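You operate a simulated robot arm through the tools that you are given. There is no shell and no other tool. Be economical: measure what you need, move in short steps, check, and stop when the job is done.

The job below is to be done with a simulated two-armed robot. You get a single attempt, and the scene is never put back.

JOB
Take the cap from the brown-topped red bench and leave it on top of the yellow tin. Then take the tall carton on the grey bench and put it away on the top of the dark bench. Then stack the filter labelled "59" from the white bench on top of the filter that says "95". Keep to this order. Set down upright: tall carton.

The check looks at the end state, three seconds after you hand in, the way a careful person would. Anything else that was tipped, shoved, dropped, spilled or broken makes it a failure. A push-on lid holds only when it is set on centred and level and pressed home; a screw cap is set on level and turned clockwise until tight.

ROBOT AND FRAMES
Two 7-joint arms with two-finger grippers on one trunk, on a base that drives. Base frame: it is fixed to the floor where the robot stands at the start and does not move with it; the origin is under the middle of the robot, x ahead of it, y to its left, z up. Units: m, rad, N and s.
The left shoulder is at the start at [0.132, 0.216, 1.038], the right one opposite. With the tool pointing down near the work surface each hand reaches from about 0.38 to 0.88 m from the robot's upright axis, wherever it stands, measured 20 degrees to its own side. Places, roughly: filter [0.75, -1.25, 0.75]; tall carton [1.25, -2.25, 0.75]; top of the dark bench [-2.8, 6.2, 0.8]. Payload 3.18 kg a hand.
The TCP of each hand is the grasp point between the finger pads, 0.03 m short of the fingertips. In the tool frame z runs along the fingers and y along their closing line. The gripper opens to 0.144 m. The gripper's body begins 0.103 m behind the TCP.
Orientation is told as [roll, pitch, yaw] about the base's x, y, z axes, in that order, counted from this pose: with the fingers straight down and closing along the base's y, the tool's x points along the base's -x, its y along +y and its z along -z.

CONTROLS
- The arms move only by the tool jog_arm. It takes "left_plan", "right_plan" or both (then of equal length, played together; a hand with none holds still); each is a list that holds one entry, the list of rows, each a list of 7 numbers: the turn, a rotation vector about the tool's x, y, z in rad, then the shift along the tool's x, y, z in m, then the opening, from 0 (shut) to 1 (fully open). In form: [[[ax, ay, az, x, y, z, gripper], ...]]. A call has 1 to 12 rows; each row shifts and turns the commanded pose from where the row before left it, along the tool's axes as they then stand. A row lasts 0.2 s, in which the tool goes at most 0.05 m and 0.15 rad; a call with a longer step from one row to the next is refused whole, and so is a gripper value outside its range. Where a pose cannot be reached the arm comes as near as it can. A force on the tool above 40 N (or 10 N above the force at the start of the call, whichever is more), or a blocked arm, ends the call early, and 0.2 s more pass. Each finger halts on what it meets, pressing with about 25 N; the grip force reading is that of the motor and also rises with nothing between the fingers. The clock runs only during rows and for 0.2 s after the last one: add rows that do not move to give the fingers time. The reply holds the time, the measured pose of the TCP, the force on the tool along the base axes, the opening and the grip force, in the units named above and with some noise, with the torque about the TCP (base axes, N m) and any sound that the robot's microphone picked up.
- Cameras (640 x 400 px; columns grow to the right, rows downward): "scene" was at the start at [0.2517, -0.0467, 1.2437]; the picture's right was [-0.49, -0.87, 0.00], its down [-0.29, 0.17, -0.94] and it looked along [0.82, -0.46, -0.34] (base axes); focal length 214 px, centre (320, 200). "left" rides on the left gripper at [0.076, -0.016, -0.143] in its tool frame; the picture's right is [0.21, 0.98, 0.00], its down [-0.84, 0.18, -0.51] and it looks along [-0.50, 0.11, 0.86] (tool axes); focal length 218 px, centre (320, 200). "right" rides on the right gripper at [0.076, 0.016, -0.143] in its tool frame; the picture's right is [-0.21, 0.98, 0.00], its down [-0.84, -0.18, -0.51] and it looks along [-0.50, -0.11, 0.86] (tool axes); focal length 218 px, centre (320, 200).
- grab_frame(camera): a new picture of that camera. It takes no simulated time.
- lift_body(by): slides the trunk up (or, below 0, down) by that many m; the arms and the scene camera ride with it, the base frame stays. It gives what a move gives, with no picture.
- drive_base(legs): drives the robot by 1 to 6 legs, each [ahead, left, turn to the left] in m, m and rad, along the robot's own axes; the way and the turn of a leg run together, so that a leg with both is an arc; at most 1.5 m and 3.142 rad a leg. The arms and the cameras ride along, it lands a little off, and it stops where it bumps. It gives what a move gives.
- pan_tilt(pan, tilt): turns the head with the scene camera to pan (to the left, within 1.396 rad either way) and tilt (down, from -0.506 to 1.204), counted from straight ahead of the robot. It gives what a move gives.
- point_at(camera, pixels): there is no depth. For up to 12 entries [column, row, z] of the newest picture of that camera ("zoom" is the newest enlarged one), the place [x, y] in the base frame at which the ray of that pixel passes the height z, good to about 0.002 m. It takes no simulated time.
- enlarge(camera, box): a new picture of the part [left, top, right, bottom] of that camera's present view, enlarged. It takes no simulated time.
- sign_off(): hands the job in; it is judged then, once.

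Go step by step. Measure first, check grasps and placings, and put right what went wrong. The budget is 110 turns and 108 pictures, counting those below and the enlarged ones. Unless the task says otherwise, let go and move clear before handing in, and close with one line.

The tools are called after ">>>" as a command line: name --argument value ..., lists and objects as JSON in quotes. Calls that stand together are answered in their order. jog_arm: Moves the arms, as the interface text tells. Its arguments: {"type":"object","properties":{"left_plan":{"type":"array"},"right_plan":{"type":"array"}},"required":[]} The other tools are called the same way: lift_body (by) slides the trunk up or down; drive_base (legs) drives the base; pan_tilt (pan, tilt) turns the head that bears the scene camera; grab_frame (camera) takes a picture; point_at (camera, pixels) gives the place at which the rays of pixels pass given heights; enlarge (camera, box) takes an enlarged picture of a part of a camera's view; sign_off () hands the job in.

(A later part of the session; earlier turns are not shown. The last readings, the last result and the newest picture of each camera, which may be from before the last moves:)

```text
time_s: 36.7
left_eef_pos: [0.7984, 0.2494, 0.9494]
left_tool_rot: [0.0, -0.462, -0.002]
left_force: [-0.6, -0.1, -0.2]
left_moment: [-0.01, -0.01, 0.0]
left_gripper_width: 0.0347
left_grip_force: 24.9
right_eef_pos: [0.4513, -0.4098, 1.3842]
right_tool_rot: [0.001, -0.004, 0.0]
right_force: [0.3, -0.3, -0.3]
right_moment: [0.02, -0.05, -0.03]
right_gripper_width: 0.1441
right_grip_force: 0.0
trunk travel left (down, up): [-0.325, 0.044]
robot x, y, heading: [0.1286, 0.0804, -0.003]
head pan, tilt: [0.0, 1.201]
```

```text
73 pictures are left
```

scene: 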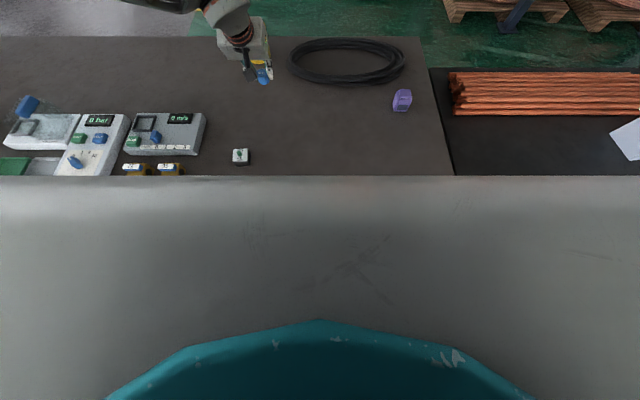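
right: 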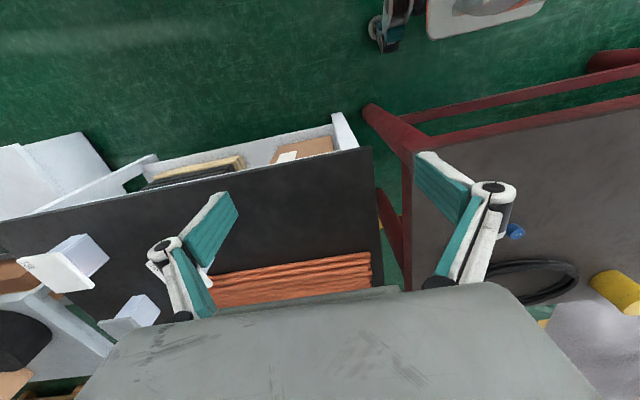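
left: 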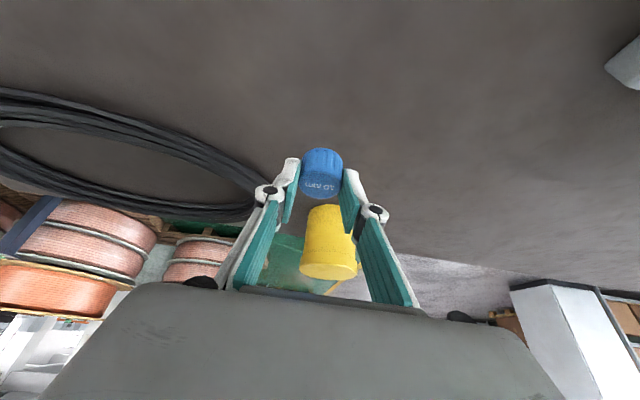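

I will level the cap (pitch back to -0.404), lower it to the bench and let go.

>>> jog_arm --left_plan '[[[0, 0.058, 0, 0, 0, 0, 0], [0, 0, 0, 0.0113, 0, 0.0267, 0], [0, 0, 0, 0.0105, 0, 0.025, 0], [0, 0, 0, 0, 0, 0, 0]]]'

>>> pan_tilt --pan 0.1 --tilt 0.85

>>> enlarge --camera "scene" --box '[220, 90, 360, 190]'

```text
time_s: 37.7
left_eef_pos: [0.799, 0.2506, 0.8924]
left_tool_rot: [0.0, -0.404, -0.002]
left_force: [0.6, -0.1, 0.5]
left_moment: [0.01, 0.02, 0.0]
left_gripper_width: 0.0347
left_grip_force: 25.0
right_eef_pos: [0.4515, -0.4104, 1.3862]
right_tool_rot: [0.0, -0.005, 0.002]
right_force: [-0.6, -0.2, 0.2]
right_moment: [0.01, -0.02, 0.0]
right_gripper_width: 0.1438
right_grip_force: 0.2
trunk travel left (down, up): [-0.325, 0.044]
robot x, y, heading: [0.1259, 0.0808, 0.003]
head pan, tilt: [0.0, 1.201]
```

```text
time_s: 38.5
left_eef_pos: [0.7985, 0.2509, 0.8926]
left_tool_rot: [0.0, -0.404, 0.0]
left_force: [-1.3, -0.2, 0.2]
left_moment: [-0.01, 0.01, 0.02]
left_gripper_width: 0.0348
left_grip_force: 25.1
right_eef_pos: [0.4521, -0.4097, 1.3859]
right_tool_rot: [0.0, -0.004, 0.001]
right_force: [0.4, 0.2, 0.3]
right_moment: [-0.04, -0.01, -0.02]
right_gripper_width: 0.1443
right_grip_force: 0.0
trunk travel left (down, up): [-0.325, 0.044]
robot x, y, heading: [0.1289, 0.0792, 0.005]
head pan, tilt: [0.099, 0.85]
```

```text
4.00 times, centred on (290, 140) of scene
```

zoom: 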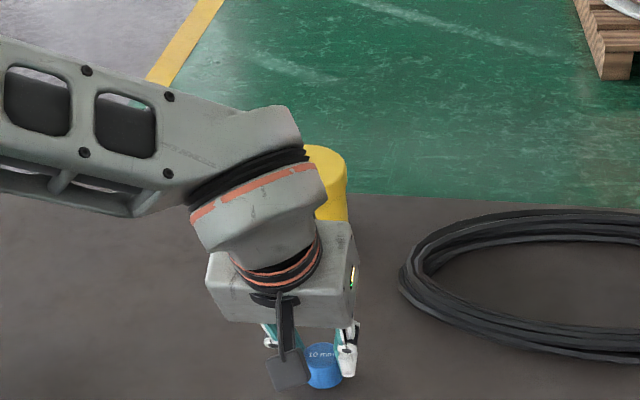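

The cap is about 4 mm up. I will lower it, let go, rise and tilt to -0.8.

>>> jog_arm --left_plan '[[[0, 0, 0, 0.0014, 0, 0.0033, 0], [0, 0, 0, 0, 0, 0, 0], [0, 0, 0, 0, 0, 0, 0.3], [0, 0, 0, 0, 0, 0, 0.5], [0, 0, 0, 0, 0, 0, 0.5], [0, 0, 0, -0.0156, 0, -0.0368, 0.5], [0, 0, 0, -0.0156, 0, -0.0368, 0.5], [0, -0.1333, 0, 0, 0, 0, 0.5], [0, -0.1333, 0, 0, 0, 0, 0.5], [0, -0.1333, 0, 0, 0, 0, 0.5], [0, 0, 0, 0, 0, 0, 0.5]]]'

>>> grab_frame --camera "left"

>>> enlarge --camera "scene" --box '[220, 90, 360, 190]'

```text
time_s: 40.9
left_eef_pos: [0.7992, 0.2502, 0.9693]
left_tool_rot: [-0.001, -0.805, 0.001]
left_force: [-0.1, 0.0, 0.0]
left_moment: [-0.02, 0.03, -0.03]
left_gripper_width: 0.0719
left_grip_force: 0.0
right_eef_pos: [0.451, -0.4097, 1.3852]
right_tool_rot: [0.0, -0.003, 0.0]
right_force: [1.1, -0.7, -0.5]
right_moment: [-0.01, 0.01, -0.01]
right_gripper_width: 0.1443
right_grip_force: 0.1
trunk travel left (down, up): [-0.325, 0.044]
robot x, y, heading: [0.129, 0.0833, -0.002]
head pan, tilt: [0.099, 0.85]
```

```text
71 pictures are left
```

left: 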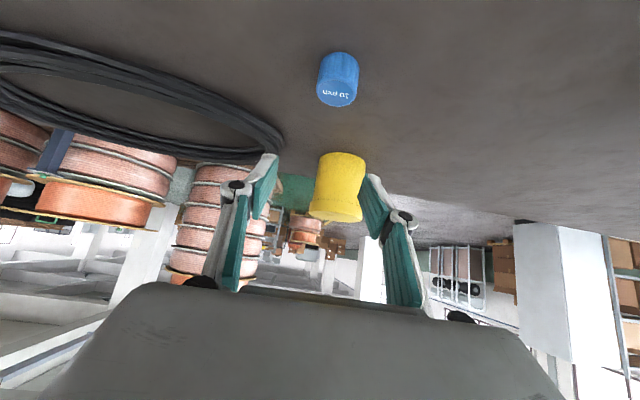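

```text
4.00 times, centred on (290, 140) of scene
```

zoom: 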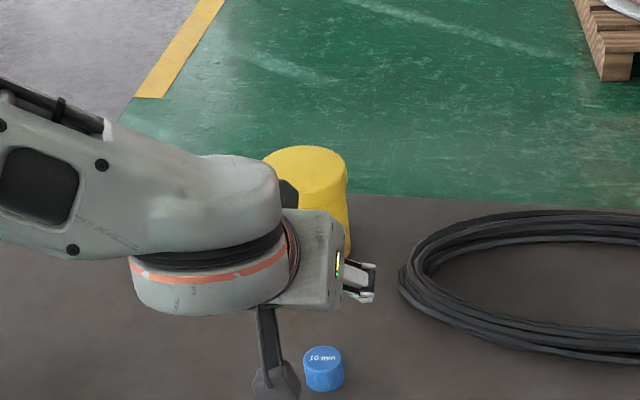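

The cap stands upright on the bench; measuring it.

>>> point_at --camera "left" --pixels '[[337, 94, 0.875], [337, 106, 0.875], [317, 92, 0.875], [358, 90, 0.875]]'

>>> point_at --camera "zoom" --pixels '[[322, 356, 0.875]]'

```text
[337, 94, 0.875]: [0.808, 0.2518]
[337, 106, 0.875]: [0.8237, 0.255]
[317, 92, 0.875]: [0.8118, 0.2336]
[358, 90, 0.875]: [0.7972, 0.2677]
```

```text
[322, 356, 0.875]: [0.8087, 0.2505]
```

The cap centre is (0.808,0.251). I will descend with shallow fingers and close.

>>> jog_arm --left_plan '[[[0, 0, 0, 0.0224, 0.0003, 0.0187, 0.5], [0, 0, 0, 0.0224, 0.0003, 0.0187, 0.5], [0, 0, 0, 0.0223, 0.0003, 0.0188, 0.5], [0, 0, 0, 0, 0, 0, 0.5], [0, 0, 0, 0, 0, 0, 0.3], [0, 0, 0, 0, 0, 0, 0.1], [0, 0, 0, 0, 0, 0, 0], [0, 0, 0, 0, 0, 0, 0]]]'

>>> enlarge --camera "left" --box '[250, 100, 410, 230]'

```text
time_s: 42.7
left_eef_pos: [0.7931, 0.2507, 0.8819]
left_tool_rot: [0.001, -0.805, -0.003]
left_force: [-0.2, 0.3, 1.0]
left_moment: [0.0, -0.02, 0.02]
left_gripper_width: 0.0349
left_grip_force: 24.9
right_eef_pos: [0.4522, -0.4098, 1.3851]
right_tool_rot: [-0.002, -0.004, 0.0]
right_force: [-0.2, -0.6, -0.9]
right_moment: [0.02, -0.03, 0.0]
right_gripper_width: 0.1439
right_grip_force: 0.1
trunk travel left (down, up): [-0.325, 0.044]
robot x, y, heading: [0.1294, 0.0793, -0.002]
head pan, tilt: [0.099, 0.85]
```

```text
3.08 times, centred on (330, 165) of left
```

zoom: 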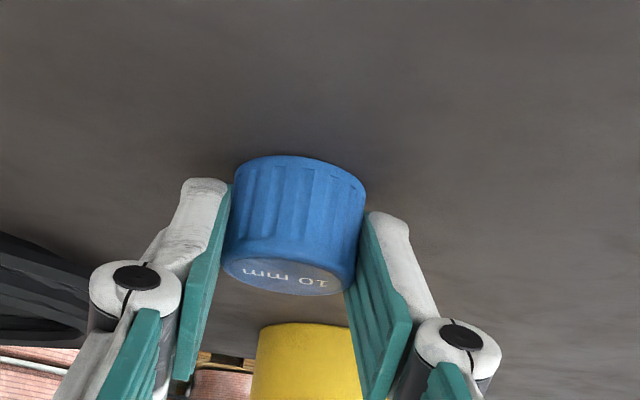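

The new grip is firm, so I will lift and move over the tin.

>>> jog_arm --left_plan '[[[0, 0, 0, -0.0312, 0, -0.03, 0], [0, 0, 0, -0.0312, 0, -0.03, 0], [0, 0, 0, -0.0312, 0, -0.03, 0], [0, 0, 0, -0.0259, 0.0106, 0.0298, 0], [0, 0, 0, -0.0259, 0.0106, 0.0298, 0], [0, 0, 0, -0.0259, 0.0106, 0.0298, 0], [0, 0, 0, -0.0259, 0.0106, 0.0298, 0], [0, 0, 0, -0.0259, 0.0106, 0.0298, 0], [0, 0, 0, 0, 0, 0, 0]]]'

>>> enlarge --camera "left" --box '[250, 100, 410, 230]'

>>> enlarge --camera "scene" --box '[230, 80, 350, 180]'

```text
time_s: 44.7
left_eef_pos: [0.9916, 0.3037, 1.0048]
left_tool_rot: [0.0, -0.804, -0.002]
left_force: [0.3, -0.2, -0.9]
left_moment: [0.0, -0.03, 0.0]
left_gripper_width: 0.0346
left_grip_force: 25.0
right_eef_pos: [0.4512, -0.4107, 1.3845]
right_tool_rot: [0.003, -0.002, 0.0]
right_force: [0.1, -0.9, -0.5]
right_moment: [0.01, -0.02, 0.01]
right_gripper_width: 0.1441
right_grip_force: 0.1
trunk travel left (down, up): [-0.325, 0.044]
robot x, y, heading: [0.1284, 0.0802, -0.0]
head pan, tilt: [0.099, 0.85]
```

```text
3.08 times, centred on (330, 165) of left
```

zoom: 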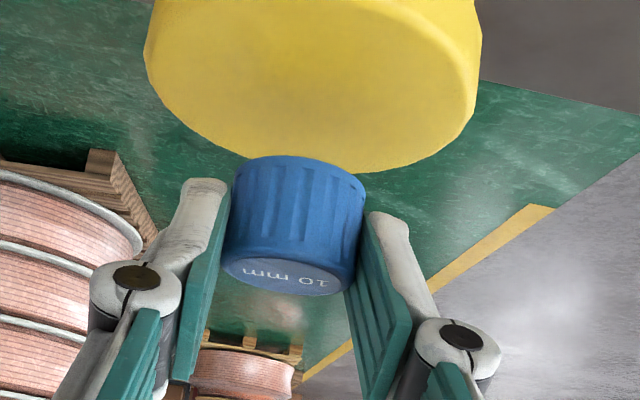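

```text
4.00 times, centred on (290, 130) of scene
```

zoom: 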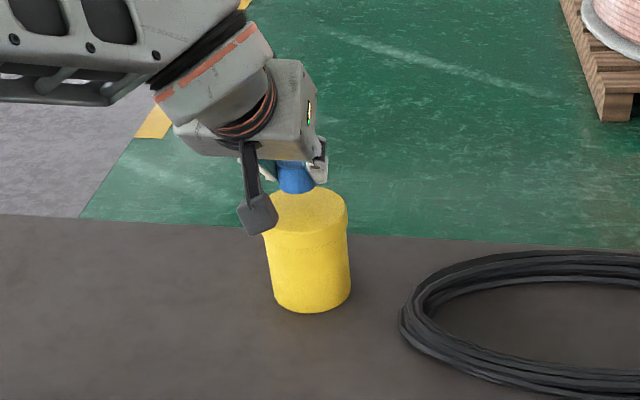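

The cap is over the tin region; checking the tin's rim in both views.

>>> point_at --camera "zoom" --pixels '[[305, 211, 0.945], [307, 312, 0.85], [348, 222, 0.945], [262, 226, 0.945]]'

>>> grab_frame --camera "left"

>>> point_at --camera "left" --pixels '[[333, 156, 0.945], [274, 121, 0.945], [382, 108, 0.945], [316, 154, 0.945], [350, 153, 0.945]]'

```text
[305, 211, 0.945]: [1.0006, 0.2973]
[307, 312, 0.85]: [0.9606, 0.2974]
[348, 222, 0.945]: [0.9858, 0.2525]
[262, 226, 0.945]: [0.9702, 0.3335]
```

```text
66 pictures are left
```

left: 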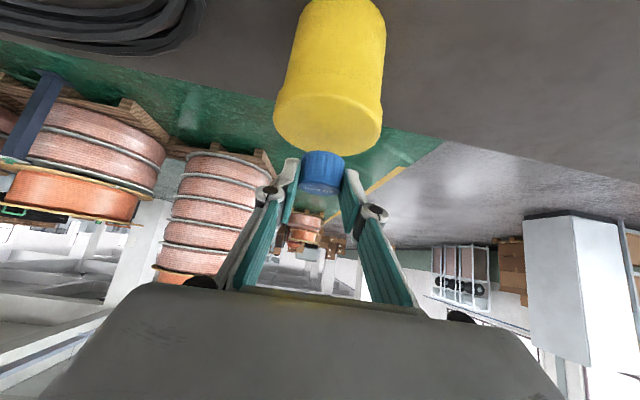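

```text
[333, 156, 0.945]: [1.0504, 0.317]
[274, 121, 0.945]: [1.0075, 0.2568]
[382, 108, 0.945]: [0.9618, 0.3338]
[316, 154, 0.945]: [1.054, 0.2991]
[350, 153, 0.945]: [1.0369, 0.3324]
```

The tin centre is confirmed at about (1.005,0.302), so I will lower most of the way.

>>> jog_arm --left_plan '[[[0, 0, 0, 0.0094, -0.001, 0.0076, 0], [0, 0, 0, 0.0093, -0.001, 0.0076, 0], [0, 0, 0, 0, 0, 0, 0]]]'

>>> enlarge --camera "scene" --box '[260, 100, 340, 160]'

>>> enlarge --camera "left" --box '[270, 110, 390, 210]'

```text
time_s: 45.5
left_eef_pos: [0.9902, 0.3019, 0.982]
left_tool_rot: [-0.001, -0.807, 0.0]
left_force: [1.2, 2.1, 10.9]
left_moment: [0.07, -0.07, -0.01]
left_gripper_width: 0.0346
left_grip_force: 25.2
right_eef_pos: [0.4508, -0.4106, 1.3857]
right_tool_rot: [-0.001, -0.003, -0.001]
right_force: [0.7, 0.1, 0.2]
right_moment: [0.04, -0.03, 0.01]
right_gripper_width: 0.1439
right_grip_force: 0.0
trunk travel left (down, up): [-0.325, 0.044]
robot x, y, heading: [0.1299, 0.0807, -0.002]
head pan, tilt: [0.099, 0.85]
```

```text
6.67 times, centred on (300, 130) of scene
```

zoom: 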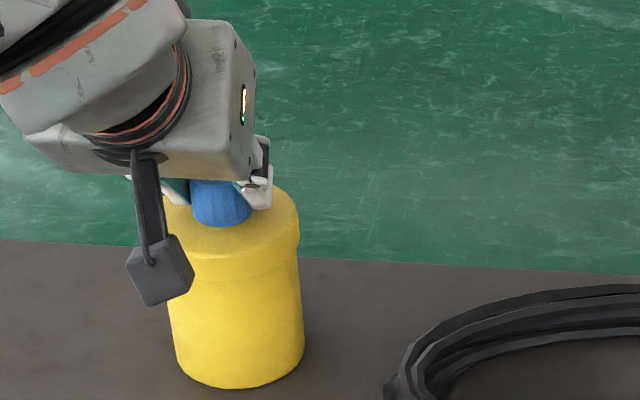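

```text
4.00 times, centred on (330, 160) of left
```

zoom: 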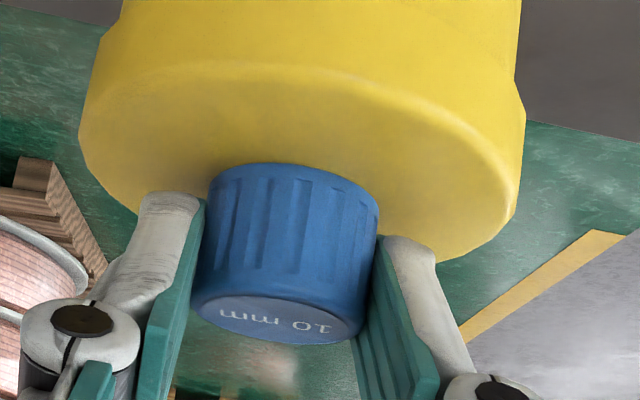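

Contact shows 11 N and the cap stands level near the tin's centre. I will ease off, open, and draw back along the fingers.

>>> jog_arm --left_plan '[[[0, 0, 0, -0.0007, 0, -0.0007, 0], [0, 0, 0, 0, 0, 0, 0.22], [0, 0, 0, 0, 0, 0, 0.28], [0, 0, 0, 0, 0, 0, 0.4], [0, 0, 0, 0, 0, 0, 0.5], [0, 0, 0, 0, 0, -0.03, 0.5], [0, 0, 0, 0, 0, -0.045, 0.5], [0, 0, 0, 0, 0, -0.045, 0.5], [0, 0, 0, 0, 0, -0.03, 0.5]]]'

>>> enlarge --camera "left" --box '[240, 80, 420, 240]'

>>> enlarge --camera "scene" --box '[220, 80, 400, 180]'

```text
time_s: 47.5
left_eef_pos: [0.8816, 0.3014, 1.0852]
left_tool_rot: [0.002, -0.805, -0.002]
left_force: [-0.5, -0.3, -0.5]
left_moment: [0.03, -0.02, -0.02]
left_gripper_width: 0.0721
left_grip_force: 0.0
right_eef_pos: [0.4514, -0.4101, 1.3855]
right_tool_rot: [0.001, -0.005, 0.001]
right_force: [0.2, -0.5, -0.2]
right_moment: [0.0, 0.02, -0.01]
right_gripper_width: 0.1442
right_grip_force: 0.0
trunk travel left (down, up): [-0.325, 0.044]
robot x, y, heading: [0.1309, 0.0793, -0.003]
head pan, tilt: [0.099, 0.85]
```

```text
2.50 times, centred on (330, 160) of left
```

zoom: 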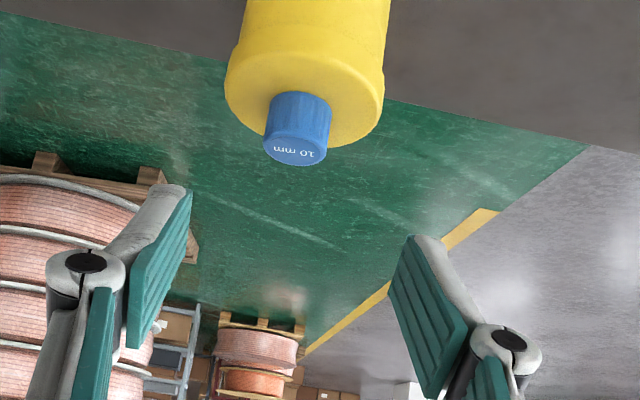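

```text
3.56 times, centred on (310, 130) of scene
```

zoom: 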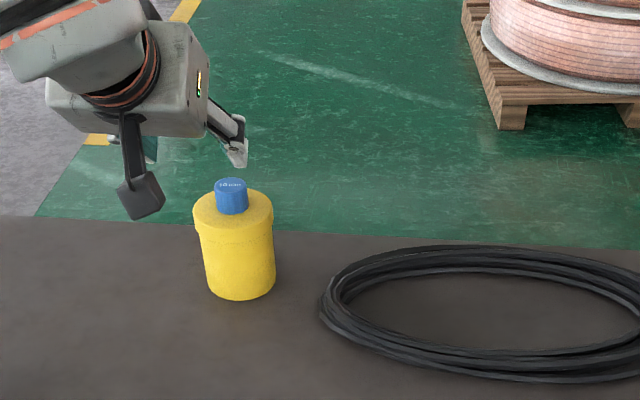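

The cap rests on the tin. I will retract the left arm and then back away from the bench.

>>> jog_arm --left_plan '[[[0, 0, 0, 0.0107, -0.0071, -0.0451, 0.5], [0, 0, 0, 0.0107, -0.0071, -0.0451, 0.5], [0, 0, 0, 0.0107, -0.0071, -0.0451, 0.5], [0, 0, 0, 0.0107, -0.0071, -0.0451, 0.5], [0, 0, 0, 0.0107, -0.0071, -0.0451, 0.5], [0, 0, 0, 0.0107, -0.0071, -0.0451, 0.5], [0, 0, 0, 0.0107, -0.0071, -0.0451, 0.5], [0, 0.14, 0, 0, 0, 0, 0.5], [0, 0.14, 0, 0, 0, 0, 0.5], [0, 0.14, 0, 0, 0, 0, 0.5], [0, 0.14, 0, 0, 0, 0, 0.5], [0, 0.14, 0, 0, 0, 0, 0.5]]]'

>>> drive_base --legs '[[-0.5, 0, 0], [0, -0.7, 0]]'

>>> pan_tilt --pan -0.7 --tilt 0.3

>>> grab_frame --camera "scene"

```text
time_s: 50.1
left_eef_pos: [0.6021, 0.2517, 1.2497]
left_tool_rot: [0.0, -0.1, -0.002]
left_force: [-0.5, 0.8, -0.7]
left_moment: [0.0, 0.03, 0.02]
left_gripper_width: 0.072
left_grip_force: 0.1
right_eef_pos: [0.4522, -0.4111, 1.3844]
right_tool_rot: [-0.001, -0.001, -0.001]
right_force: [0.6, -0.3, -0.3]
right_moment: [0.0, 0.04, -0.02]
right_gripper_width: 0.144
right_grip_force: 0.2
trunk travel left (down, up): [-0.325, 0.044]
robot x, y, heading: [0.1282, 0.077, 0.003]
head pan, tilt: [0.099, 0.85]
```

```text
time_s: 59.2
left_eef_pos: [0.1015, -0.4425, 1.2494]
left_tool_rot: [0.001, -0.103, 0.011]
left_force: [-0.4, 0.9, 0.5]
left_moment: [-0.02, -0.03, 0.02]
left_gripper_width: 0.072
left_grip_force: 0.0
right_eef_pos: [-0.0402, -1.1067, 1.3853]
right_tool_rot: [0.001, -0.003, 0.011]
right_force: [1.0, -0.1, -0.2]
right_moment: [-0.01, 0.0, 0.03]
right_gripper_width: 0.1439
right_grip_force: 0.0
trunk travel left (down, up): [-0.325, 0.044]
robot x, y, heading: [-0.3689, -0.6199, 0.011]
head pan, tilt: [0.099, 0.85]
```

```text
time_s: 60.4
left_eef_pos: [0.1022, -0.4423, 1.2477]
left_tool_rot: [-0.001, -0.105, 0.008]
left_force: [-0.1, -0.6, 0.0]
left_moment: [-0.02, -0.02, -0.01]
left_gripper_width: 0.0718
left_grip_force: 0.1
right_eef_pos: [-0.0401, -1.1056, 1.386]
right_tool_rot: [0.0, -0.003, 0.01]
right_force: [0.0, 0.1, -0.3]
right_moment: [0.03, -0.05, -0.02]
right_gripper_width: 0.144
right_grip_force: 0.0
trunk travel left (down, up): [-0.325, 0.044]
robot x, y, heading: [-0.3666, -0.6215, 0.011]
head pan, tilt: [-0.7, 0.3]
```

```text
61 pictures are left
```

scene: 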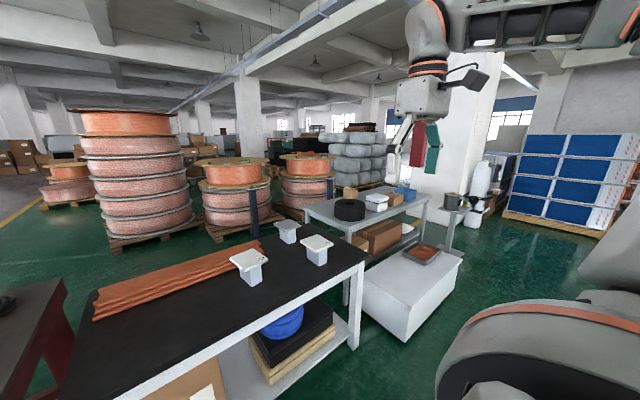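

The grey bench is at px (370,210) behind the white one; zooming in on the bench and the filters.

>>> enlarge --camera "scene" --box '[300, 160, 480, 290]'

>>> enlarge --camera "scene" --box '[220, 205, 350, 295]'

```text
3.08 times, centred on (390, 225) of scene
```

zoom: 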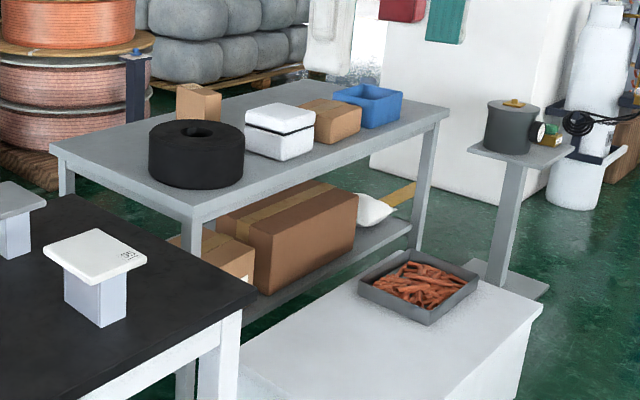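

```text
4.44 times, centred on (285, 250) of scene
```

zoom: 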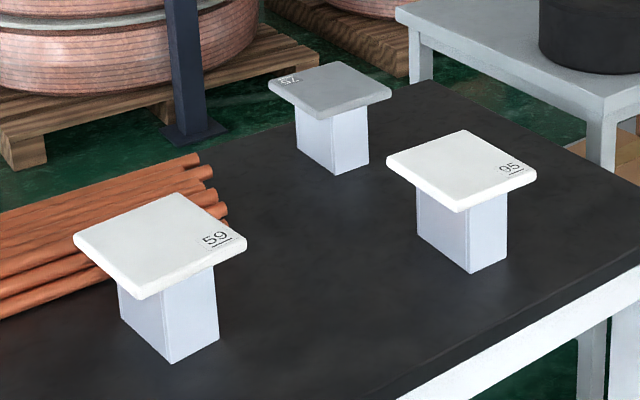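

The filters read 59 (left), 95 (right) and another behind, and the tall carton stands at zoom (198,104). Measuring the positions.

>>> point_at --camera "scene" --pixels '[[353, 230, 0.75], [303, 209, 0.75], [431, 197, 0.75], [383, 188, 0.75], [350, 200, 0.75], [345, 188, 0.87], [356, 187, 0.87], [366, 263, 0.75], [365, 310, 0.4], [462, 255, 0.4], [430, 195, 0.85], [353, 228, 0.85]]'

>>> enlarge --camera "scene" --box '[320, 170, 420, 230]'

```text
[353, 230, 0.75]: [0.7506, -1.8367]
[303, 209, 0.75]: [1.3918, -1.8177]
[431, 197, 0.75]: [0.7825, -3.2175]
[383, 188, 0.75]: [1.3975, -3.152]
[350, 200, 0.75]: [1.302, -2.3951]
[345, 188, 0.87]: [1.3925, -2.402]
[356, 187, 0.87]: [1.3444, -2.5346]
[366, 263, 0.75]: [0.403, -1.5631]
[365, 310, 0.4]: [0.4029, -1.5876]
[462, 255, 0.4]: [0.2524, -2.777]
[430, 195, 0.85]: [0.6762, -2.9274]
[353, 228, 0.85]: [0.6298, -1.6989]
```

```text
6.40 times, centred on (370, 200) of scene
```

zoom: 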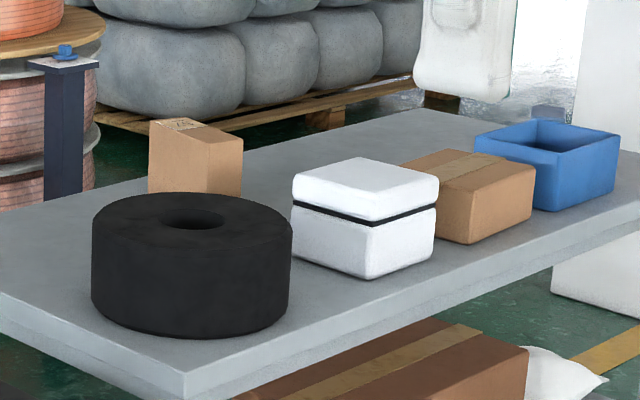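

The grey bench spans about x 0.75–1.4, y -1.83 to -3.2, with the carton near its far side and a low white cabinet blocking the near side. I will map the floor around it.

>>> point_at --camera "scene" --pixels '[[115, 253, 0], [195, 235, 0], [217, 242, 0], [285, 228, 0], [300, 218, 0], [340, 205, 0], [505, 218, 0], [590, 238, 0], [445, 250, 0], [480, 225, 0], [410, 340, 0], [455, 300, 0]]'

>>> pan_tilt --pan -1.2 --tilt 0.3

>>> grab_frame --camera "scene"

```text
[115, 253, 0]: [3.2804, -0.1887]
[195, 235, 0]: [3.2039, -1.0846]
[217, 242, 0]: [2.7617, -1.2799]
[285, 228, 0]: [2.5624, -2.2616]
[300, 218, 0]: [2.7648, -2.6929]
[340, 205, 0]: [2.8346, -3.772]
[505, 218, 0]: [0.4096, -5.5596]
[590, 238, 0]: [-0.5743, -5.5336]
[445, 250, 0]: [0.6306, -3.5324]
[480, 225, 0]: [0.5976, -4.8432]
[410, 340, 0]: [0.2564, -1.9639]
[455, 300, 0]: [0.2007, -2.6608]
```

```text
time_s: 61.3
left_eef_pos: [0.1016, -0.4422, 1.2491]
left_tool_rot: [0.0, -0.104, 0.012]
left_force: [0.1, 0.0, -0.1]
left_moment: [-0.01, 0.02, 0.01]
left_gripper_width: 0.0721
left_grip_force: 0.1
right_eef_pos: [-0.042, -1.1067, 1.3857]
right_tool_rot: [0.0, -0.005, 0.012]
right_force: [-0.3, -0.9, 0.4]
right_moment: [0.0, -0.03, 0.0]
right_gripper_width: 0.1438
right_grip_force: 0.1
trunk travel left (down, up): [-0.325, 0.044]
robot x, y, heading: [-0.3673, -0.6229, 0.011]
head pan, tilt: [-1.201, 0.3]
```

```text
57 pictures are left
```

scene: 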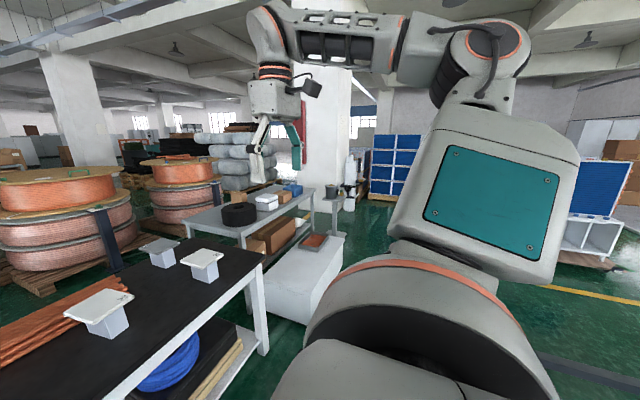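

Behind the grey bench there is an aisle (reel pallets begin at x≈2.55). I will go round the left end of the red bench, driving left first and then looking.

>>> drive_base --legs '[[0, 1.5, 0]]'

>>> pan_tilt --pan 0.6 --tilt 0.4

>>> grab_frame --camera "scene"

```text
time_s: 74.6
left_eef_pos: [0.0595, 1.0646, 1.2479]
left_tool_rot: [0.001, -0.105, 0.039]
left_force: [-0.3, -1.0, 0.5]
left_moment: [-0.02, 0.02, -0.01]
left_gripper_width: 0.0719
left_grip_force: 0.2
right_eef_pos: [-0.0644, 0.398, 1.3857]
right_tool_rot: [0.0, -0.003, 0.039]
right_force: [0.4, -0.6, -0.4]
right_moment: [-0.02, 0.01, 0.02]
right_gripper_width: 0.1439
right_grip_force: 0.0
trunk travel left (down, up): [-0.325, 0.044]
robot x, y, heading: [-0.4042, 0.87, 0.037]
head pan, tilt: [-1.201, 0.3]
```

```text
time_s: 76.4
left_eef_pos: [0.0595, 1.0664, 1.2489]
left_tool_rot: [0.001, -0.105, 0.038]
left_force: [0.2, 0.1, -0.3]
left_moment: [-0.02, 0.0, 0.01]
left_gripper_width: 0.0721
left_grip_force: 0.1
right_eef_pos: [-0.0655, 0.3991, 1.3848]
right_tool_rot: [0.001, -0.003, 0.038]
right_force: [-0.3, 0.2, 0.8]
right_moment: [-0.01, 0.01, -0.05]
right_gripper_width: 0.1439
right_grip_force: 0.0
trunk travel left (down, up): [-0.325, 0.044]
robot x, y, heading: [-0.4049, 0.873, 0.036]
head pan, tilt: [0.6, 0.4]
```

```text
56 pictures are left
```

scene: 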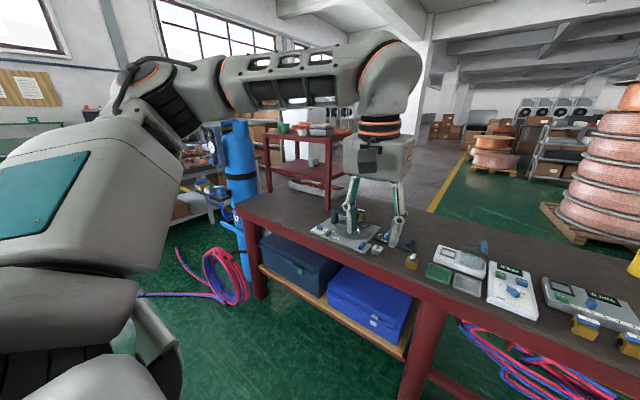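

The bench runs further left and there are a rack, a blue cylinder and hoses there; measuring the passage.

>>> point_at --camera "scene" --pixels '[[240, 210, 0.85], [255, 190, 0.85], [262, 298, 0], [238, 278, 0], [180, 265, 0], [265, 150, 0.85], [330, 135, 0.85], [405, 185, 0.85], [425, 210, 0], [440, 210, 0], [410, 380, 0]]'

>>> pan_tilt --pan 0.15 --tilt 0.25

>>> grab_frame --camera "scene"

```text
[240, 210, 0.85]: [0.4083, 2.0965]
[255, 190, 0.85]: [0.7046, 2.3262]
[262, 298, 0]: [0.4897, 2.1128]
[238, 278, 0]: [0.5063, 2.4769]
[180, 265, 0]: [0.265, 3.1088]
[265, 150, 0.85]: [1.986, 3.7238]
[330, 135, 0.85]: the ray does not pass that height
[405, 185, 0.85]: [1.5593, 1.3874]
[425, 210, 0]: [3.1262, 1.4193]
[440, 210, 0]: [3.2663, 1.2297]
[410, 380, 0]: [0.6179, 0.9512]
```

```text
time_s: 77.3
left_eef_pos: [0.0595, 1.0634, 1.2485]
left_tool_rot: [0.001, -0.105, 0.038]
left_force: [0.5, -0.8, 0.2]
left_moment: [-0.02, 0.02, -0.02]
left_gripper_width: 0.0722
left_grip_force: 0.1
right_eef_pos: [-0.0657, 0.3972, 1.3849]
right_tool_rot: [0.0, -0.004, 0.039]
right_force: [-0.9, -0.3, 0.5]
right_moment: [0.0, -0.01, -0.01]
right_gripper_width: 0.144
right_grip_force: 0.0
trunk travel left (down, up): [-0.325, 0.044]
robot x, y, heading: [-0.4081, 0.8782, 0.043]
head pan, tilt: [0.15, 0.25]
```

```text
55 pictures are left
```

scene: 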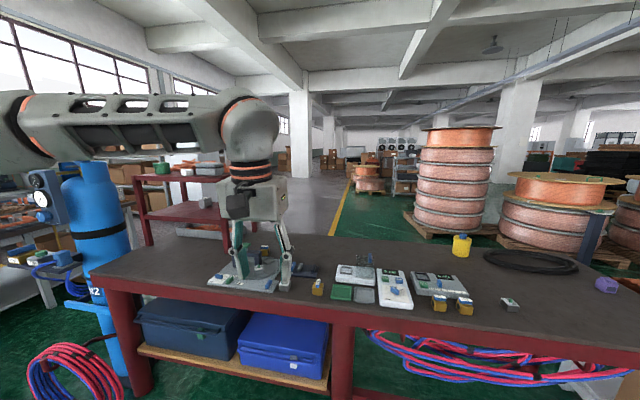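

The left end is blocked by the cylinder and rack, so I will check the passage at the right end of the grey bench instead.

>>> drive_base --legs '[[-0.1, 0, -0.04], [0, -1.5, 0], [0, -1.5, 0], [0, -0.6, 0]]'

>>> pan_tilt --pan -0.45 --tilt 0.35

>>> grab_frame --camera "scene"

```text
time_s: 82.1
left_eef_pos: [-0.0325, 0.7942, 1.2494]
left_tool_rot: [0.002, -0.104, -0.009]
left_force: [0.1, -0.3, -0.2]
left_moment: [0.01, 0.0, 0.01]
left_gripper_width: 0.0719
left_grip_force: 0.0
right_eef_pos: [-0.1876, 0.1348, 1.3844]
right_tool_rot: [0.002, -0.004, -0.008]
right_force: [-0.7, -1.4, -0.2]
right_moment: [0.03, 0.01, 0.01]
right_gripper_width: 0.1438
right_grip_force: 0.1
trunk travel left (down, up): [-0.325, 0.044]
robot x, y, heading: [-0.5072, 0.6256, -0.012]
head pan, tilt: [0.15, 0.25]
stopped in leg 2: the robot was blocked; the commanded pose is now the measured one
```

```text
time_s: 83.1
left_eef_pos: [-0.0337, 0.7969, 1.2479]
left_tool_rot: [0.002, -0.106, -0.008]
left_force: [-0.5, 0.1, -0.3]
left_moment: [-0.02, 0.01, -0.02]
left_gripper_width: 0.0723
left_grip_force: 0.2
right_eef_pos: [-0.188, 0.1349, 1.3859]
right_tool_rot: [0.001, -0.003, -0.006]
right_force: [-0.1, -0.4, 0.2]
right_moment: [-0.02, -0.04, -0.05]
right_gripper_width: 0.1441
right_grip_force: 0.0
trunk travel left (down, up): [-0.325, 0.044]
robot x, y, heading: [-0.508, 0.6292, 0.001]
head pan, tilt: [-0.45, 0.351]
```

```text
54 pictures are left
```

scene: 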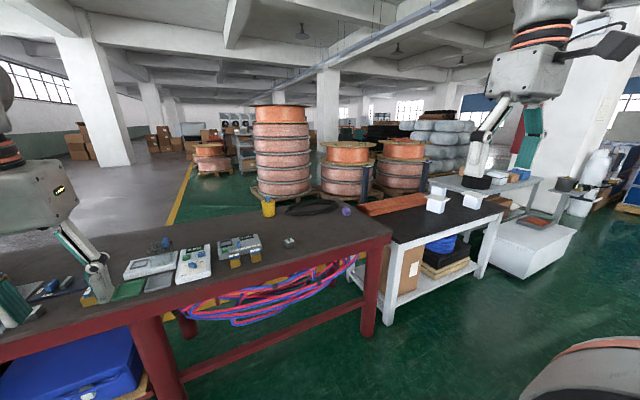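

The base was blocked at x -0.51 by something behind to the right. I will look there before moving.

>>> drive_base --legs '[[0.12, 0.05, 0]]'

>>> pan_tilt --pan -1.396 --tilt 0.75

>>> grab_frame --camera "scene"

>>> grab_frame --camera "right"

```text
time_s: 84.4
left_eef_pos: [0.0823, 0.8464, 1.2485]
left_tool_rot: [0.002, -0.105, -0.008]
left_force: [0.0, 0.8, -0.7]
left_moment: [0.0, 0.01, 0.04]
left_gripper_width: 0.0717
left_grip_force: 0.1
right_eef_pos: [-0.0718, 0.1853, 1.3858]
right_tool_rot: [0.0, -0.003, -0.005]
right_force: [0.7, 0.1, 0.0]
right_moment: [-0.03, 0.03, 0.01]
right_gripper_width: 0.144
right_grip_force: 0.1
trunk travel left (down, up): [-0.325, 0.044]
robot x, y, heading: [-0.3918, 0.6761, -0.007]
head pan, tilt: [-0.45, 0.351]
```

```text
time_s: 85.6
left_eef_pos: [0.0818, 0.8451, 1.2486]
left_tool_rot: [0.001, -0.104, -0.008]
left_force: [0.3, -0.4, 0.4]
left_moment: [0.02, 0.02, -0.01]
left_gripper_width: 0.0721
left_grip_force: 0.0
right_eef_pos: [-0.073, 0.1859, 1.3852]
right_tool_rot: [0.0, -0.006, -0.008]
right_force: [0.0, 0.2, -0.1]
right_moment: [-0.03, -0.01, 0.0]
right_gripper_width: 0.1439
right_grip_force: 0.1
trunk travel left (down, up): [-0.325, 0.044]
robot x, y, heading: [-0.3914, 0.675, -0.005]
head pan, tilt: [-1.396, 0.75]
```

```text
53 pictures are left
```

scene: 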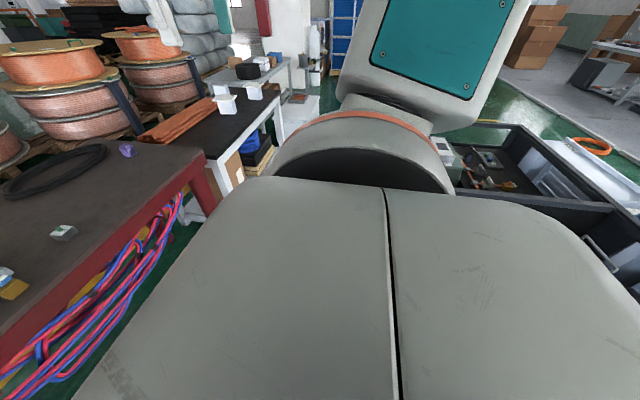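

```text
52 pictures are left
```

right: 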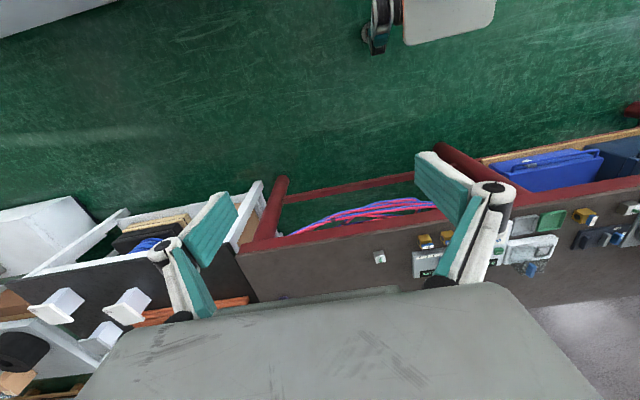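

A tool cart stands behind to the right (scene 500,180). I will keep x near -0.33 while driving right.

>>> drive_base --legs '[[0.07, 0, 0], [0, -1.2, 0], [0, -1.2, 0]]'

```text
time_s: 107.6
left_eef_pos: [0.1828, -1.5535, 1.2487]
left_tool_rot: [0.002, -0.103, 0.036]
left_force: [0.1, 0.1, 0.4]
left_moment: [-0.05, 0.0, 0.02]
left_gripper_width: 0.0719
left_grip_force: 0.0
right_eef_pos: [0.0579, -2.2211, 1.3857]
right_tool_rot: [-0.001, -0.002, 0.035]
right_force: [-0.6, 0.4, 0.0]
right_moment: [0.02, 0.01, 0.0]
right_gripper_width: 0.144
right_grip_force: 0.0
trunk travel left (down, up): [-0.325, 0.044]
robot x, y, heading: [-0.2844, -1.7436, 0.043]
head pan, tilt: [-1.396, 0.75]
```

We passed freely. Now I will look toward the right end of the grey bench.

>>> pan_tilt --pan -0.75 --tilt 0.45

>>> grab_frame --camera "scene"

>>> pan_tilt --pan -0.2 --tilt 0.4

>>> grab_frame --camera "scene"

```text
time_s: 108.6
left_eef_pos: [0.1829, -1.5541, 1.2485]
left_tool_rot: [0.001, -0.104, 0.035]
left_force: [-0.3, 0.0, 0.4]
left_moment: [-0.03, -0.01, -0.02]
left_gripper_width: 0.0722
left_grip_force: 0.0
right_eef_pos: [0.0565, -2.2208, 1.3857]
right_tool_rot: [0.002, -0.002, 0.035]
right_force: [0.0, 0.5, 0.2]
right_moment: [0.01, 0.03, 0.0]
right_gripper_width: 0.1438
right_grip_force: 0.0
trunk travel left (down, up): [-0.325, 0.044]
robot x, y, heading: [-0.2851, -1.7474, 0.04]
head pan, tilt: [-0.75, 0.45]
```

```text
51 pictures are left
```

scene: 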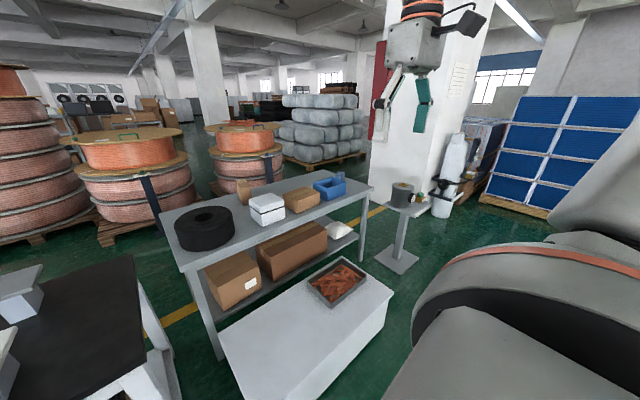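

```text
time_s: 109.6
left_eef_pos: [0.1836, -1.5535, 1.2479]
left_tool_rot: [0.003, -0.103, 0.036]
left_force: [1.0, -0.3, -0.2]
left_moment: [0.02, 0.0, -0.01]
left_gripper_width: 0.072
left_grip_force: 0.0
right_eef_pos: [0.0572, -2.221, 1.3861]
right_tool_rot: [0.001, -0.004, 0.036]
right_force: [-0.1, 0.0, -0.8]
right_moment: [0.02, -0.01, 0.0]
right_gripper_width: 0.1442
right_grip_force: 0.0
trunk travel left (down, up): [-0.325, 0.044]
robot x, y, heading: [-0.2808, -1.7427, 0.032]
head pan, tilt: [-0.201, 0.4]
```

```text
50 pictures are left
```

scene: 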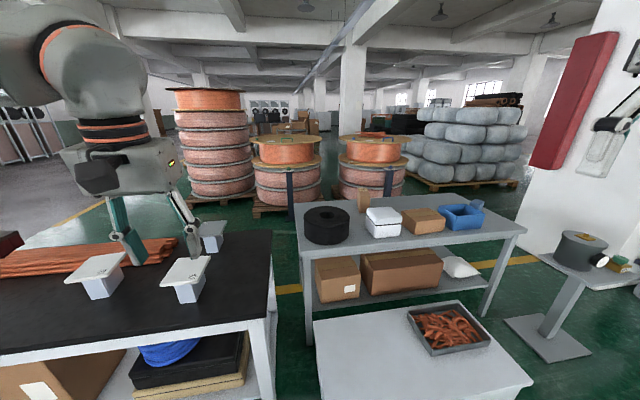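

Floor is visible between the white and grey benches, and also between the grey bench and the stand; measuring both.

>>> point_at --camera "scene" --pixels '[[272, 232, 0.75], [268, 318, 0.75], [295, 206, 0.75], [303, 253, 0.75], [525, 230, 0.75], [470, 195, 0.75], [313, 322, 0.4], [533, 380, 0.4], [450, 300, 0.4], [550, 345, 0], [505, 318, 0], [520, 240, 0]]'

>>> point_at --camera "scene" --pixels '[[590, 352, 0], [375, 212, 0.75], [363, 212, 0.75], [370, 206, 0.75], [363, 187, 0.9], [255, 218, 0], [345, 200, 0], [405, 190, 0], [545, 260, 0], [590, 262, 0]]'

>>> enlarge --camera "scene" --box '[290, 170, 430, 260]'

```text
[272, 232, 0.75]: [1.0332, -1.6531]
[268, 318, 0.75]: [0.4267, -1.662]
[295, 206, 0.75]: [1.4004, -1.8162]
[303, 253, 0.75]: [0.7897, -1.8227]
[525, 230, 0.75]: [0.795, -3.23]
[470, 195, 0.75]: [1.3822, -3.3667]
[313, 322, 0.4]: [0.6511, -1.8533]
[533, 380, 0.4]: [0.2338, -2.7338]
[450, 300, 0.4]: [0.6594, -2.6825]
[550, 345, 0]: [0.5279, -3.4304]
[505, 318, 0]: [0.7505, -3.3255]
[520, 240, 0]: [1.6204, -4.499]
```

```text
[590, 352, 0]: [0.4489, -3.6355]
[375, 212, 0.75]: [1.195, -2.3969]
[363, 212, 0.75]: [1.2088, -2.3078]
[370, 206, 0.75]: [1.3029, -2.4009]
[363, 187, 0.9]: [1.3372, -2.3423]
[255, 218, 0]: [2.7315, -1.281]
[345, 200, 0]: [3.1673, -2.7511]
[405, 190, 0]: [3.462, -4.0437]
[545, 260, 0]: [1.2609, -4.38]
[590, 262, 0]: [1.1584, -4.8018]
```

```text
4.44 times, centred on (360, 215) of scene
```

zoom: 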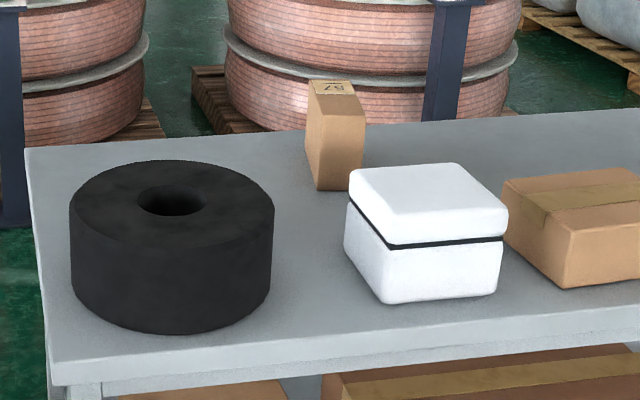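

The passage between the stand (x 0.45–0.85, y -3.33 to -3.65) and the pillar corner (1.26,-4.4) is tight. I will move closer for a better view and tip the right wrist back to see my own base.

>>> jog_arm --right_plan '[[[0, 0.15, 0, 0, 0, 0, 1], [0, 0.15, 0, 0, 0, 0, 1], [0, 0.15, 0, 0, 0, 0, 1], [0, 0.15, 0, 0, 0, 0, 1], [0, 0.15, 0, 0, 0, 0, 1], [0, 0.15, 0, 0, 0, 0, 1], [0, 0.15, 0, 0, 0, 0, 1]]]'

>>> grab_frame --camera "right"

>>> drive_base --legs '[[0, 0, -0.035], [0, -1.3, 0]]'

>>> pan_tilt --pan -0.4 --tilt 0.5

>>> grab_frame --camera "scene"

```text
time_s: 111.2
left_eef_pos: [0.183, -1.5532, 1.2472]
left_tool_rot: [0.002, -0.105, 0.034]
left_force: [0.5, -0.5, 0.4]
left_moment: [0.0, 0.01, 0.02]
left_gripper_width: 0.0719
left_grip_force: 0.1
right_eef_pos: [0.0138, -2.2092, 1.2339]
right_tool_rot: [0.003, 1.045, 0.036]
right_force: [-0.1, -0.1, -0.2]
right_moment: [-0.02, 0.02, 0.02]
right_gripper_width: 0.1439
right_grip_force: 0.1
right hand out of reach, approached as far as the arm can: row 3, 4, 5, 6, 7
trunk travel left (down, up): [-0.325, 0.044]
robot x, y, heading: [-0.2824, -1.7404, 0.039]
head pan, tilt: [-0.201, 0.4]
```

```text
48 pictures are left
```

right: 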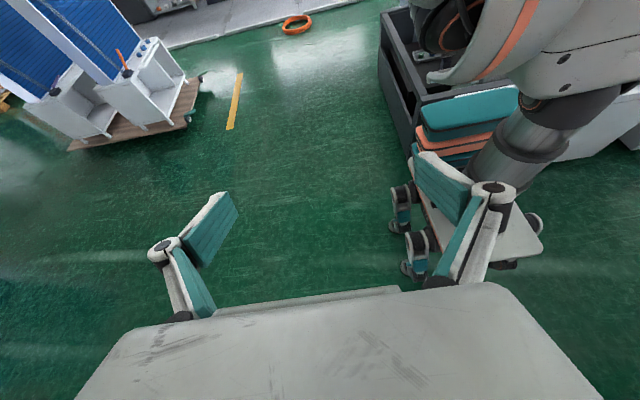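

```text
time_s: 123.2
left_eef_pos: [0.1968, -2.8648, 1.2493]
left_tool_rot: [0.0, -0.104, 0.006]
left_force: [1.1, 0.3, 0.1]
left_moment: [-0.03, 0.02, -0.02]
left_gripper_width: 0.0721
left_grip_force: 0.1
right_eef_pos: [0.0089, -3.5175, 1.2329]
right_tool_rot: [0.003, 1.043, 0.011]
right_force: [0.4, 1.2, 1.2]
right_moment: [0.05, -0.02, -0.02]
right_gripper_width: 0.144
right_grip_force: 0.1
trunk travel left (down, up): [-0.325, 0.044]
robot x, y, heading: [-0.2713, -3.0411, 0.009]
head pan, tilt: [-0.201, 0.4]
```

```text
time_s: 123.9
left_eef_pos: [0.1956, -2.8661, 1.2484]
left_tool_rot: [0.002, -0.106, 0.007]
left_force: [-0.4, 0.2, 0.1]
left_moment: [-0.01, -0.01, 0.0]
left_gripper_width: 0.0723
left_grip_force: 0.1
right_eef_pos: [0.0099, -3.517, 1.2346]
right_tool_rot: [0.002, 1.044, 0.01]
right_force: [-0.7, 0.8, -0.5]
right_moment: [-0.02, 0.04, -0.01]
right_gripper_width: 0.1439
right_grip_force: 0.0
trunk travel left (down, up): [-0.325, 0.044]
robot x, y, heading: [-0.2746, -3.0447, 0.01]
head pan, tilt: [-0.4, 0.499]
```

```text
47 pictures are left
```

scene: 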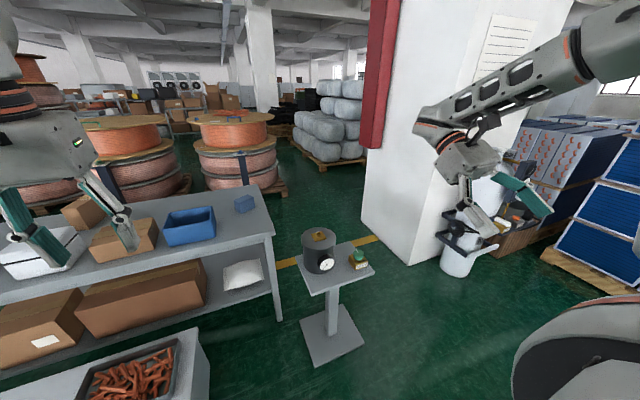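

The base is a small wheeled plate (right picture 400–545, 200–270), and the passage beside the pillar is visible. Measuring both.

>>> point_at --camera "right" --pixels '[[397, 230, 0.0], [410, 278, 0.0], [545, 245, 0.15], [520, 268, 0.0], [430, 245, 0.15], [535, 215, 0.0]]'

>>> point_at --camera "scene" --pixels '[[408, 265, 0], [362, 222, 0], [366, 345, 0], [315, 366, 0], [338, 308, 0], [298, 325, 0], [375, 268, 0.75], [345, 241, 0.75], [298, 262, 0.75], [280, 320, 0], [272, 232, 0.75], [480, 250, 0]]'

```text
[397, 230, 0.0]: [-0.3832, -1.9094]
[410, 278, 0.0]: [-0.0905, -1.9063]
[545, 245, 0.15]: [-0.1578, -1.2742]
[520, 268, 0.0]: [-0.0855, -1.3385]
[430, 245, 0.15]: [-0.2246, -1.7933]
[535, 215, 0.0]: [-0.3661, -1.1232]
```

```text
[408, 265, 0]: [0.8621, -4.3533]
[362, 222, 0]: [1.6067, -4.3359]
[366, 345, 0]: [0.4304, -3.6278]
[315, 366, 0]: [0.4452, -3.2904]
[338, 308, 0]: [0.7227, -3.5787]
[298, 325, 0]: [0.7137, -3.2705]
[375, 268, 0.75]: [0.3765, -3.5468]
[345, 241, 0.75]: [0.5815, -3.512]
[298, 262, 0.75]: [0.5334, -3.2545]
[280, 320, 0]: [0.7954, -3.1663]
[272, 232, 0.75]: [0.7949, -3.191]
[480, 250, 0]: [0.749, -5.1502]
```

The pillar face is at y -4.345 and the stand reaches -3.63, so a 0.7 m gap is enough for the small base if I pass it sideways facing +y, with hands over the stand side. I will straighten the right wrist, move down, and turn.

>>> jog_arm --right_plan '[[[0, -0.149, 0, 0, 0, 0, 1], [0, -0.149, 0, 0, 0, 0, 1], [0, -0.149, 0, 0, 0, 0, 1], [0, -0.149, 0, 0, 0, 0, 1], [0, -0.149, 0, 0, 0, 0, 1], [0, -0.149, 0, 0, 0, -0.03, 1], [0, -0.149, 0, 0, 0, -0.03, 1], [0, 0, 0, 0, 0, -0.03, 1], [0, 0, 0, 0, 0, -0.03, 1], [0, 0, 0, 0, 0, -0.03, 1]]]'

>>> drive_base --legs '[[0, -0.97, 0], [0, 0, 1.561]]'

>>> pan_tilt --pan -1.2 --tilt 0.5

>>> grab_frame --camera "scene"

```text
time_s: 126.1
left_eef_pos: [0.1962, -2.8661, 1.2474]
left_tool_rot: [0.002, -0.103, 0.008]
left_force: [0.1, -0.1, -0.3]
left_moment: [0.01, 0.02, -0.02]
left_gripper_width: 0.0719
left_grip_force: 0.1
right_eef_pos: [0.0222, -3.5165, 1.3826]
right_tool_rot: [0.003, 0.0, 0.01]
right_force: [0.7, -0.7, -0.9]
right_moment: [-0.04, 0.04, 0.0]
right_gripper_width: 0.1441
right_grip_force: 0.0
trunk travel left (down, up): [-0.325, 0.044]
robot x, y, heading: [-0.28, -3.04, 0.01]
head pan, tilt: [-0.4, 0.499]
```

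```text
time_s: 138.7
left_eef_pos: [-0.4539, -3.5344, 1.2478]
left_tool_rot: [0.003, -0.106, 1.599]
left_force: [-0.8, 0.1, 0.2]
left_moment: [-0.02, -0.01, -0.03]
left_gripper_width: 0.0718
left_grip_force: 0.0
right_eef_pos: [0.2006, -3.695, 1.3808]
right_tool_rot: [-0.001, 0.0, 1.597]
right_force: [-0.9, 0.5, 0.0]
right_moment: [-0.05, -0.03, -0.01]
right_gripper_width: 0.1441
right_grip_force: 0.0
trunk travel left (down, up): [-0.325, 0.044]
robot x, y, heading: [-0.2715, -4.0032, 1.601]
head pan, tilt: [-0.4, 0.499]
```

```text
time_s: 139.8
left_eef_pos: [-0.4539, -3.5334, 1.249]
left_tool_rot: [0.001, -0.102, 1.6]
left_force: [0.2, -0.2, 0.6]
left_moment: [0.04, -0.04, -0.01]
left_gripper_width: 0.0721
left_grip_force: 0.1
right_eef_pos: [0.2, -3.696, 1.3811]
right_tool_rot: [0.002, -0.001, 1.601]
right_force: [-0.3, -0.4, -0.2]
right_moment: [-0.03, -0.01, 0.0]
right_gripper_width: 0.1438
right_grip_force: 0.1
trunk travel left (down, up): [-0.325, 0.044]
robot x, y, heading: [-0.2703, -4.0025, 1.603]
head pan, tilt: [-1.201, 0.499]
```

```text
46 pictures are left
```

scene: 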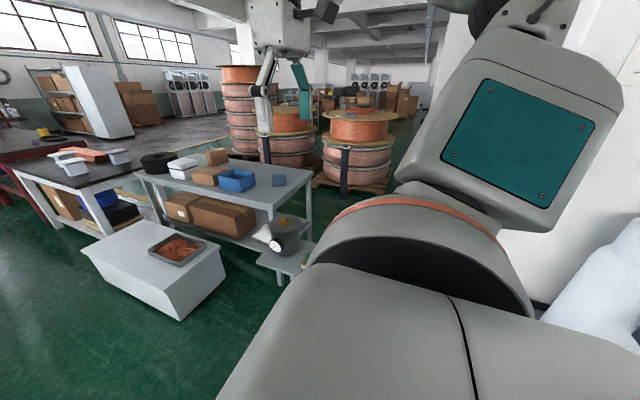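

Facing +y now. I will nudge ahead 3 cm, straighten the heading, and move sideways through the gap in stages.

>>> drive_base --legs '[[0.03, 0, -0.032], [0, -0.9, 0]]'

```text
time_s: 148.5
left_eef_pos: [0.456, -3.5013, 1.2484]
left_tool_rot: [0.001, -0.105, 1.563]
left_force: [-0.3, -0.4, 0.6]
left_moment: [0.02, -0.03, -0.01]
left_gripper_width: 0.072
left_grip_force: 0.0
right_eef_pos: [1.1052, -3.6855, 1.381]
right_tool_rot: [0.0, -0.001, 1.564]
right_force: [-0.9, 0.8, -0.4]
right_moment: [0.0, -0.02, -0.02]
right_gripper_width: 0.144
right_grip_force: 0.1
trunk travel left (down, up): [-0.325, 0.044]
robot x, y, heading: [0.6261, -3.9745, 1.571]
head pan, tilt: [-1.201, 0.499]
```

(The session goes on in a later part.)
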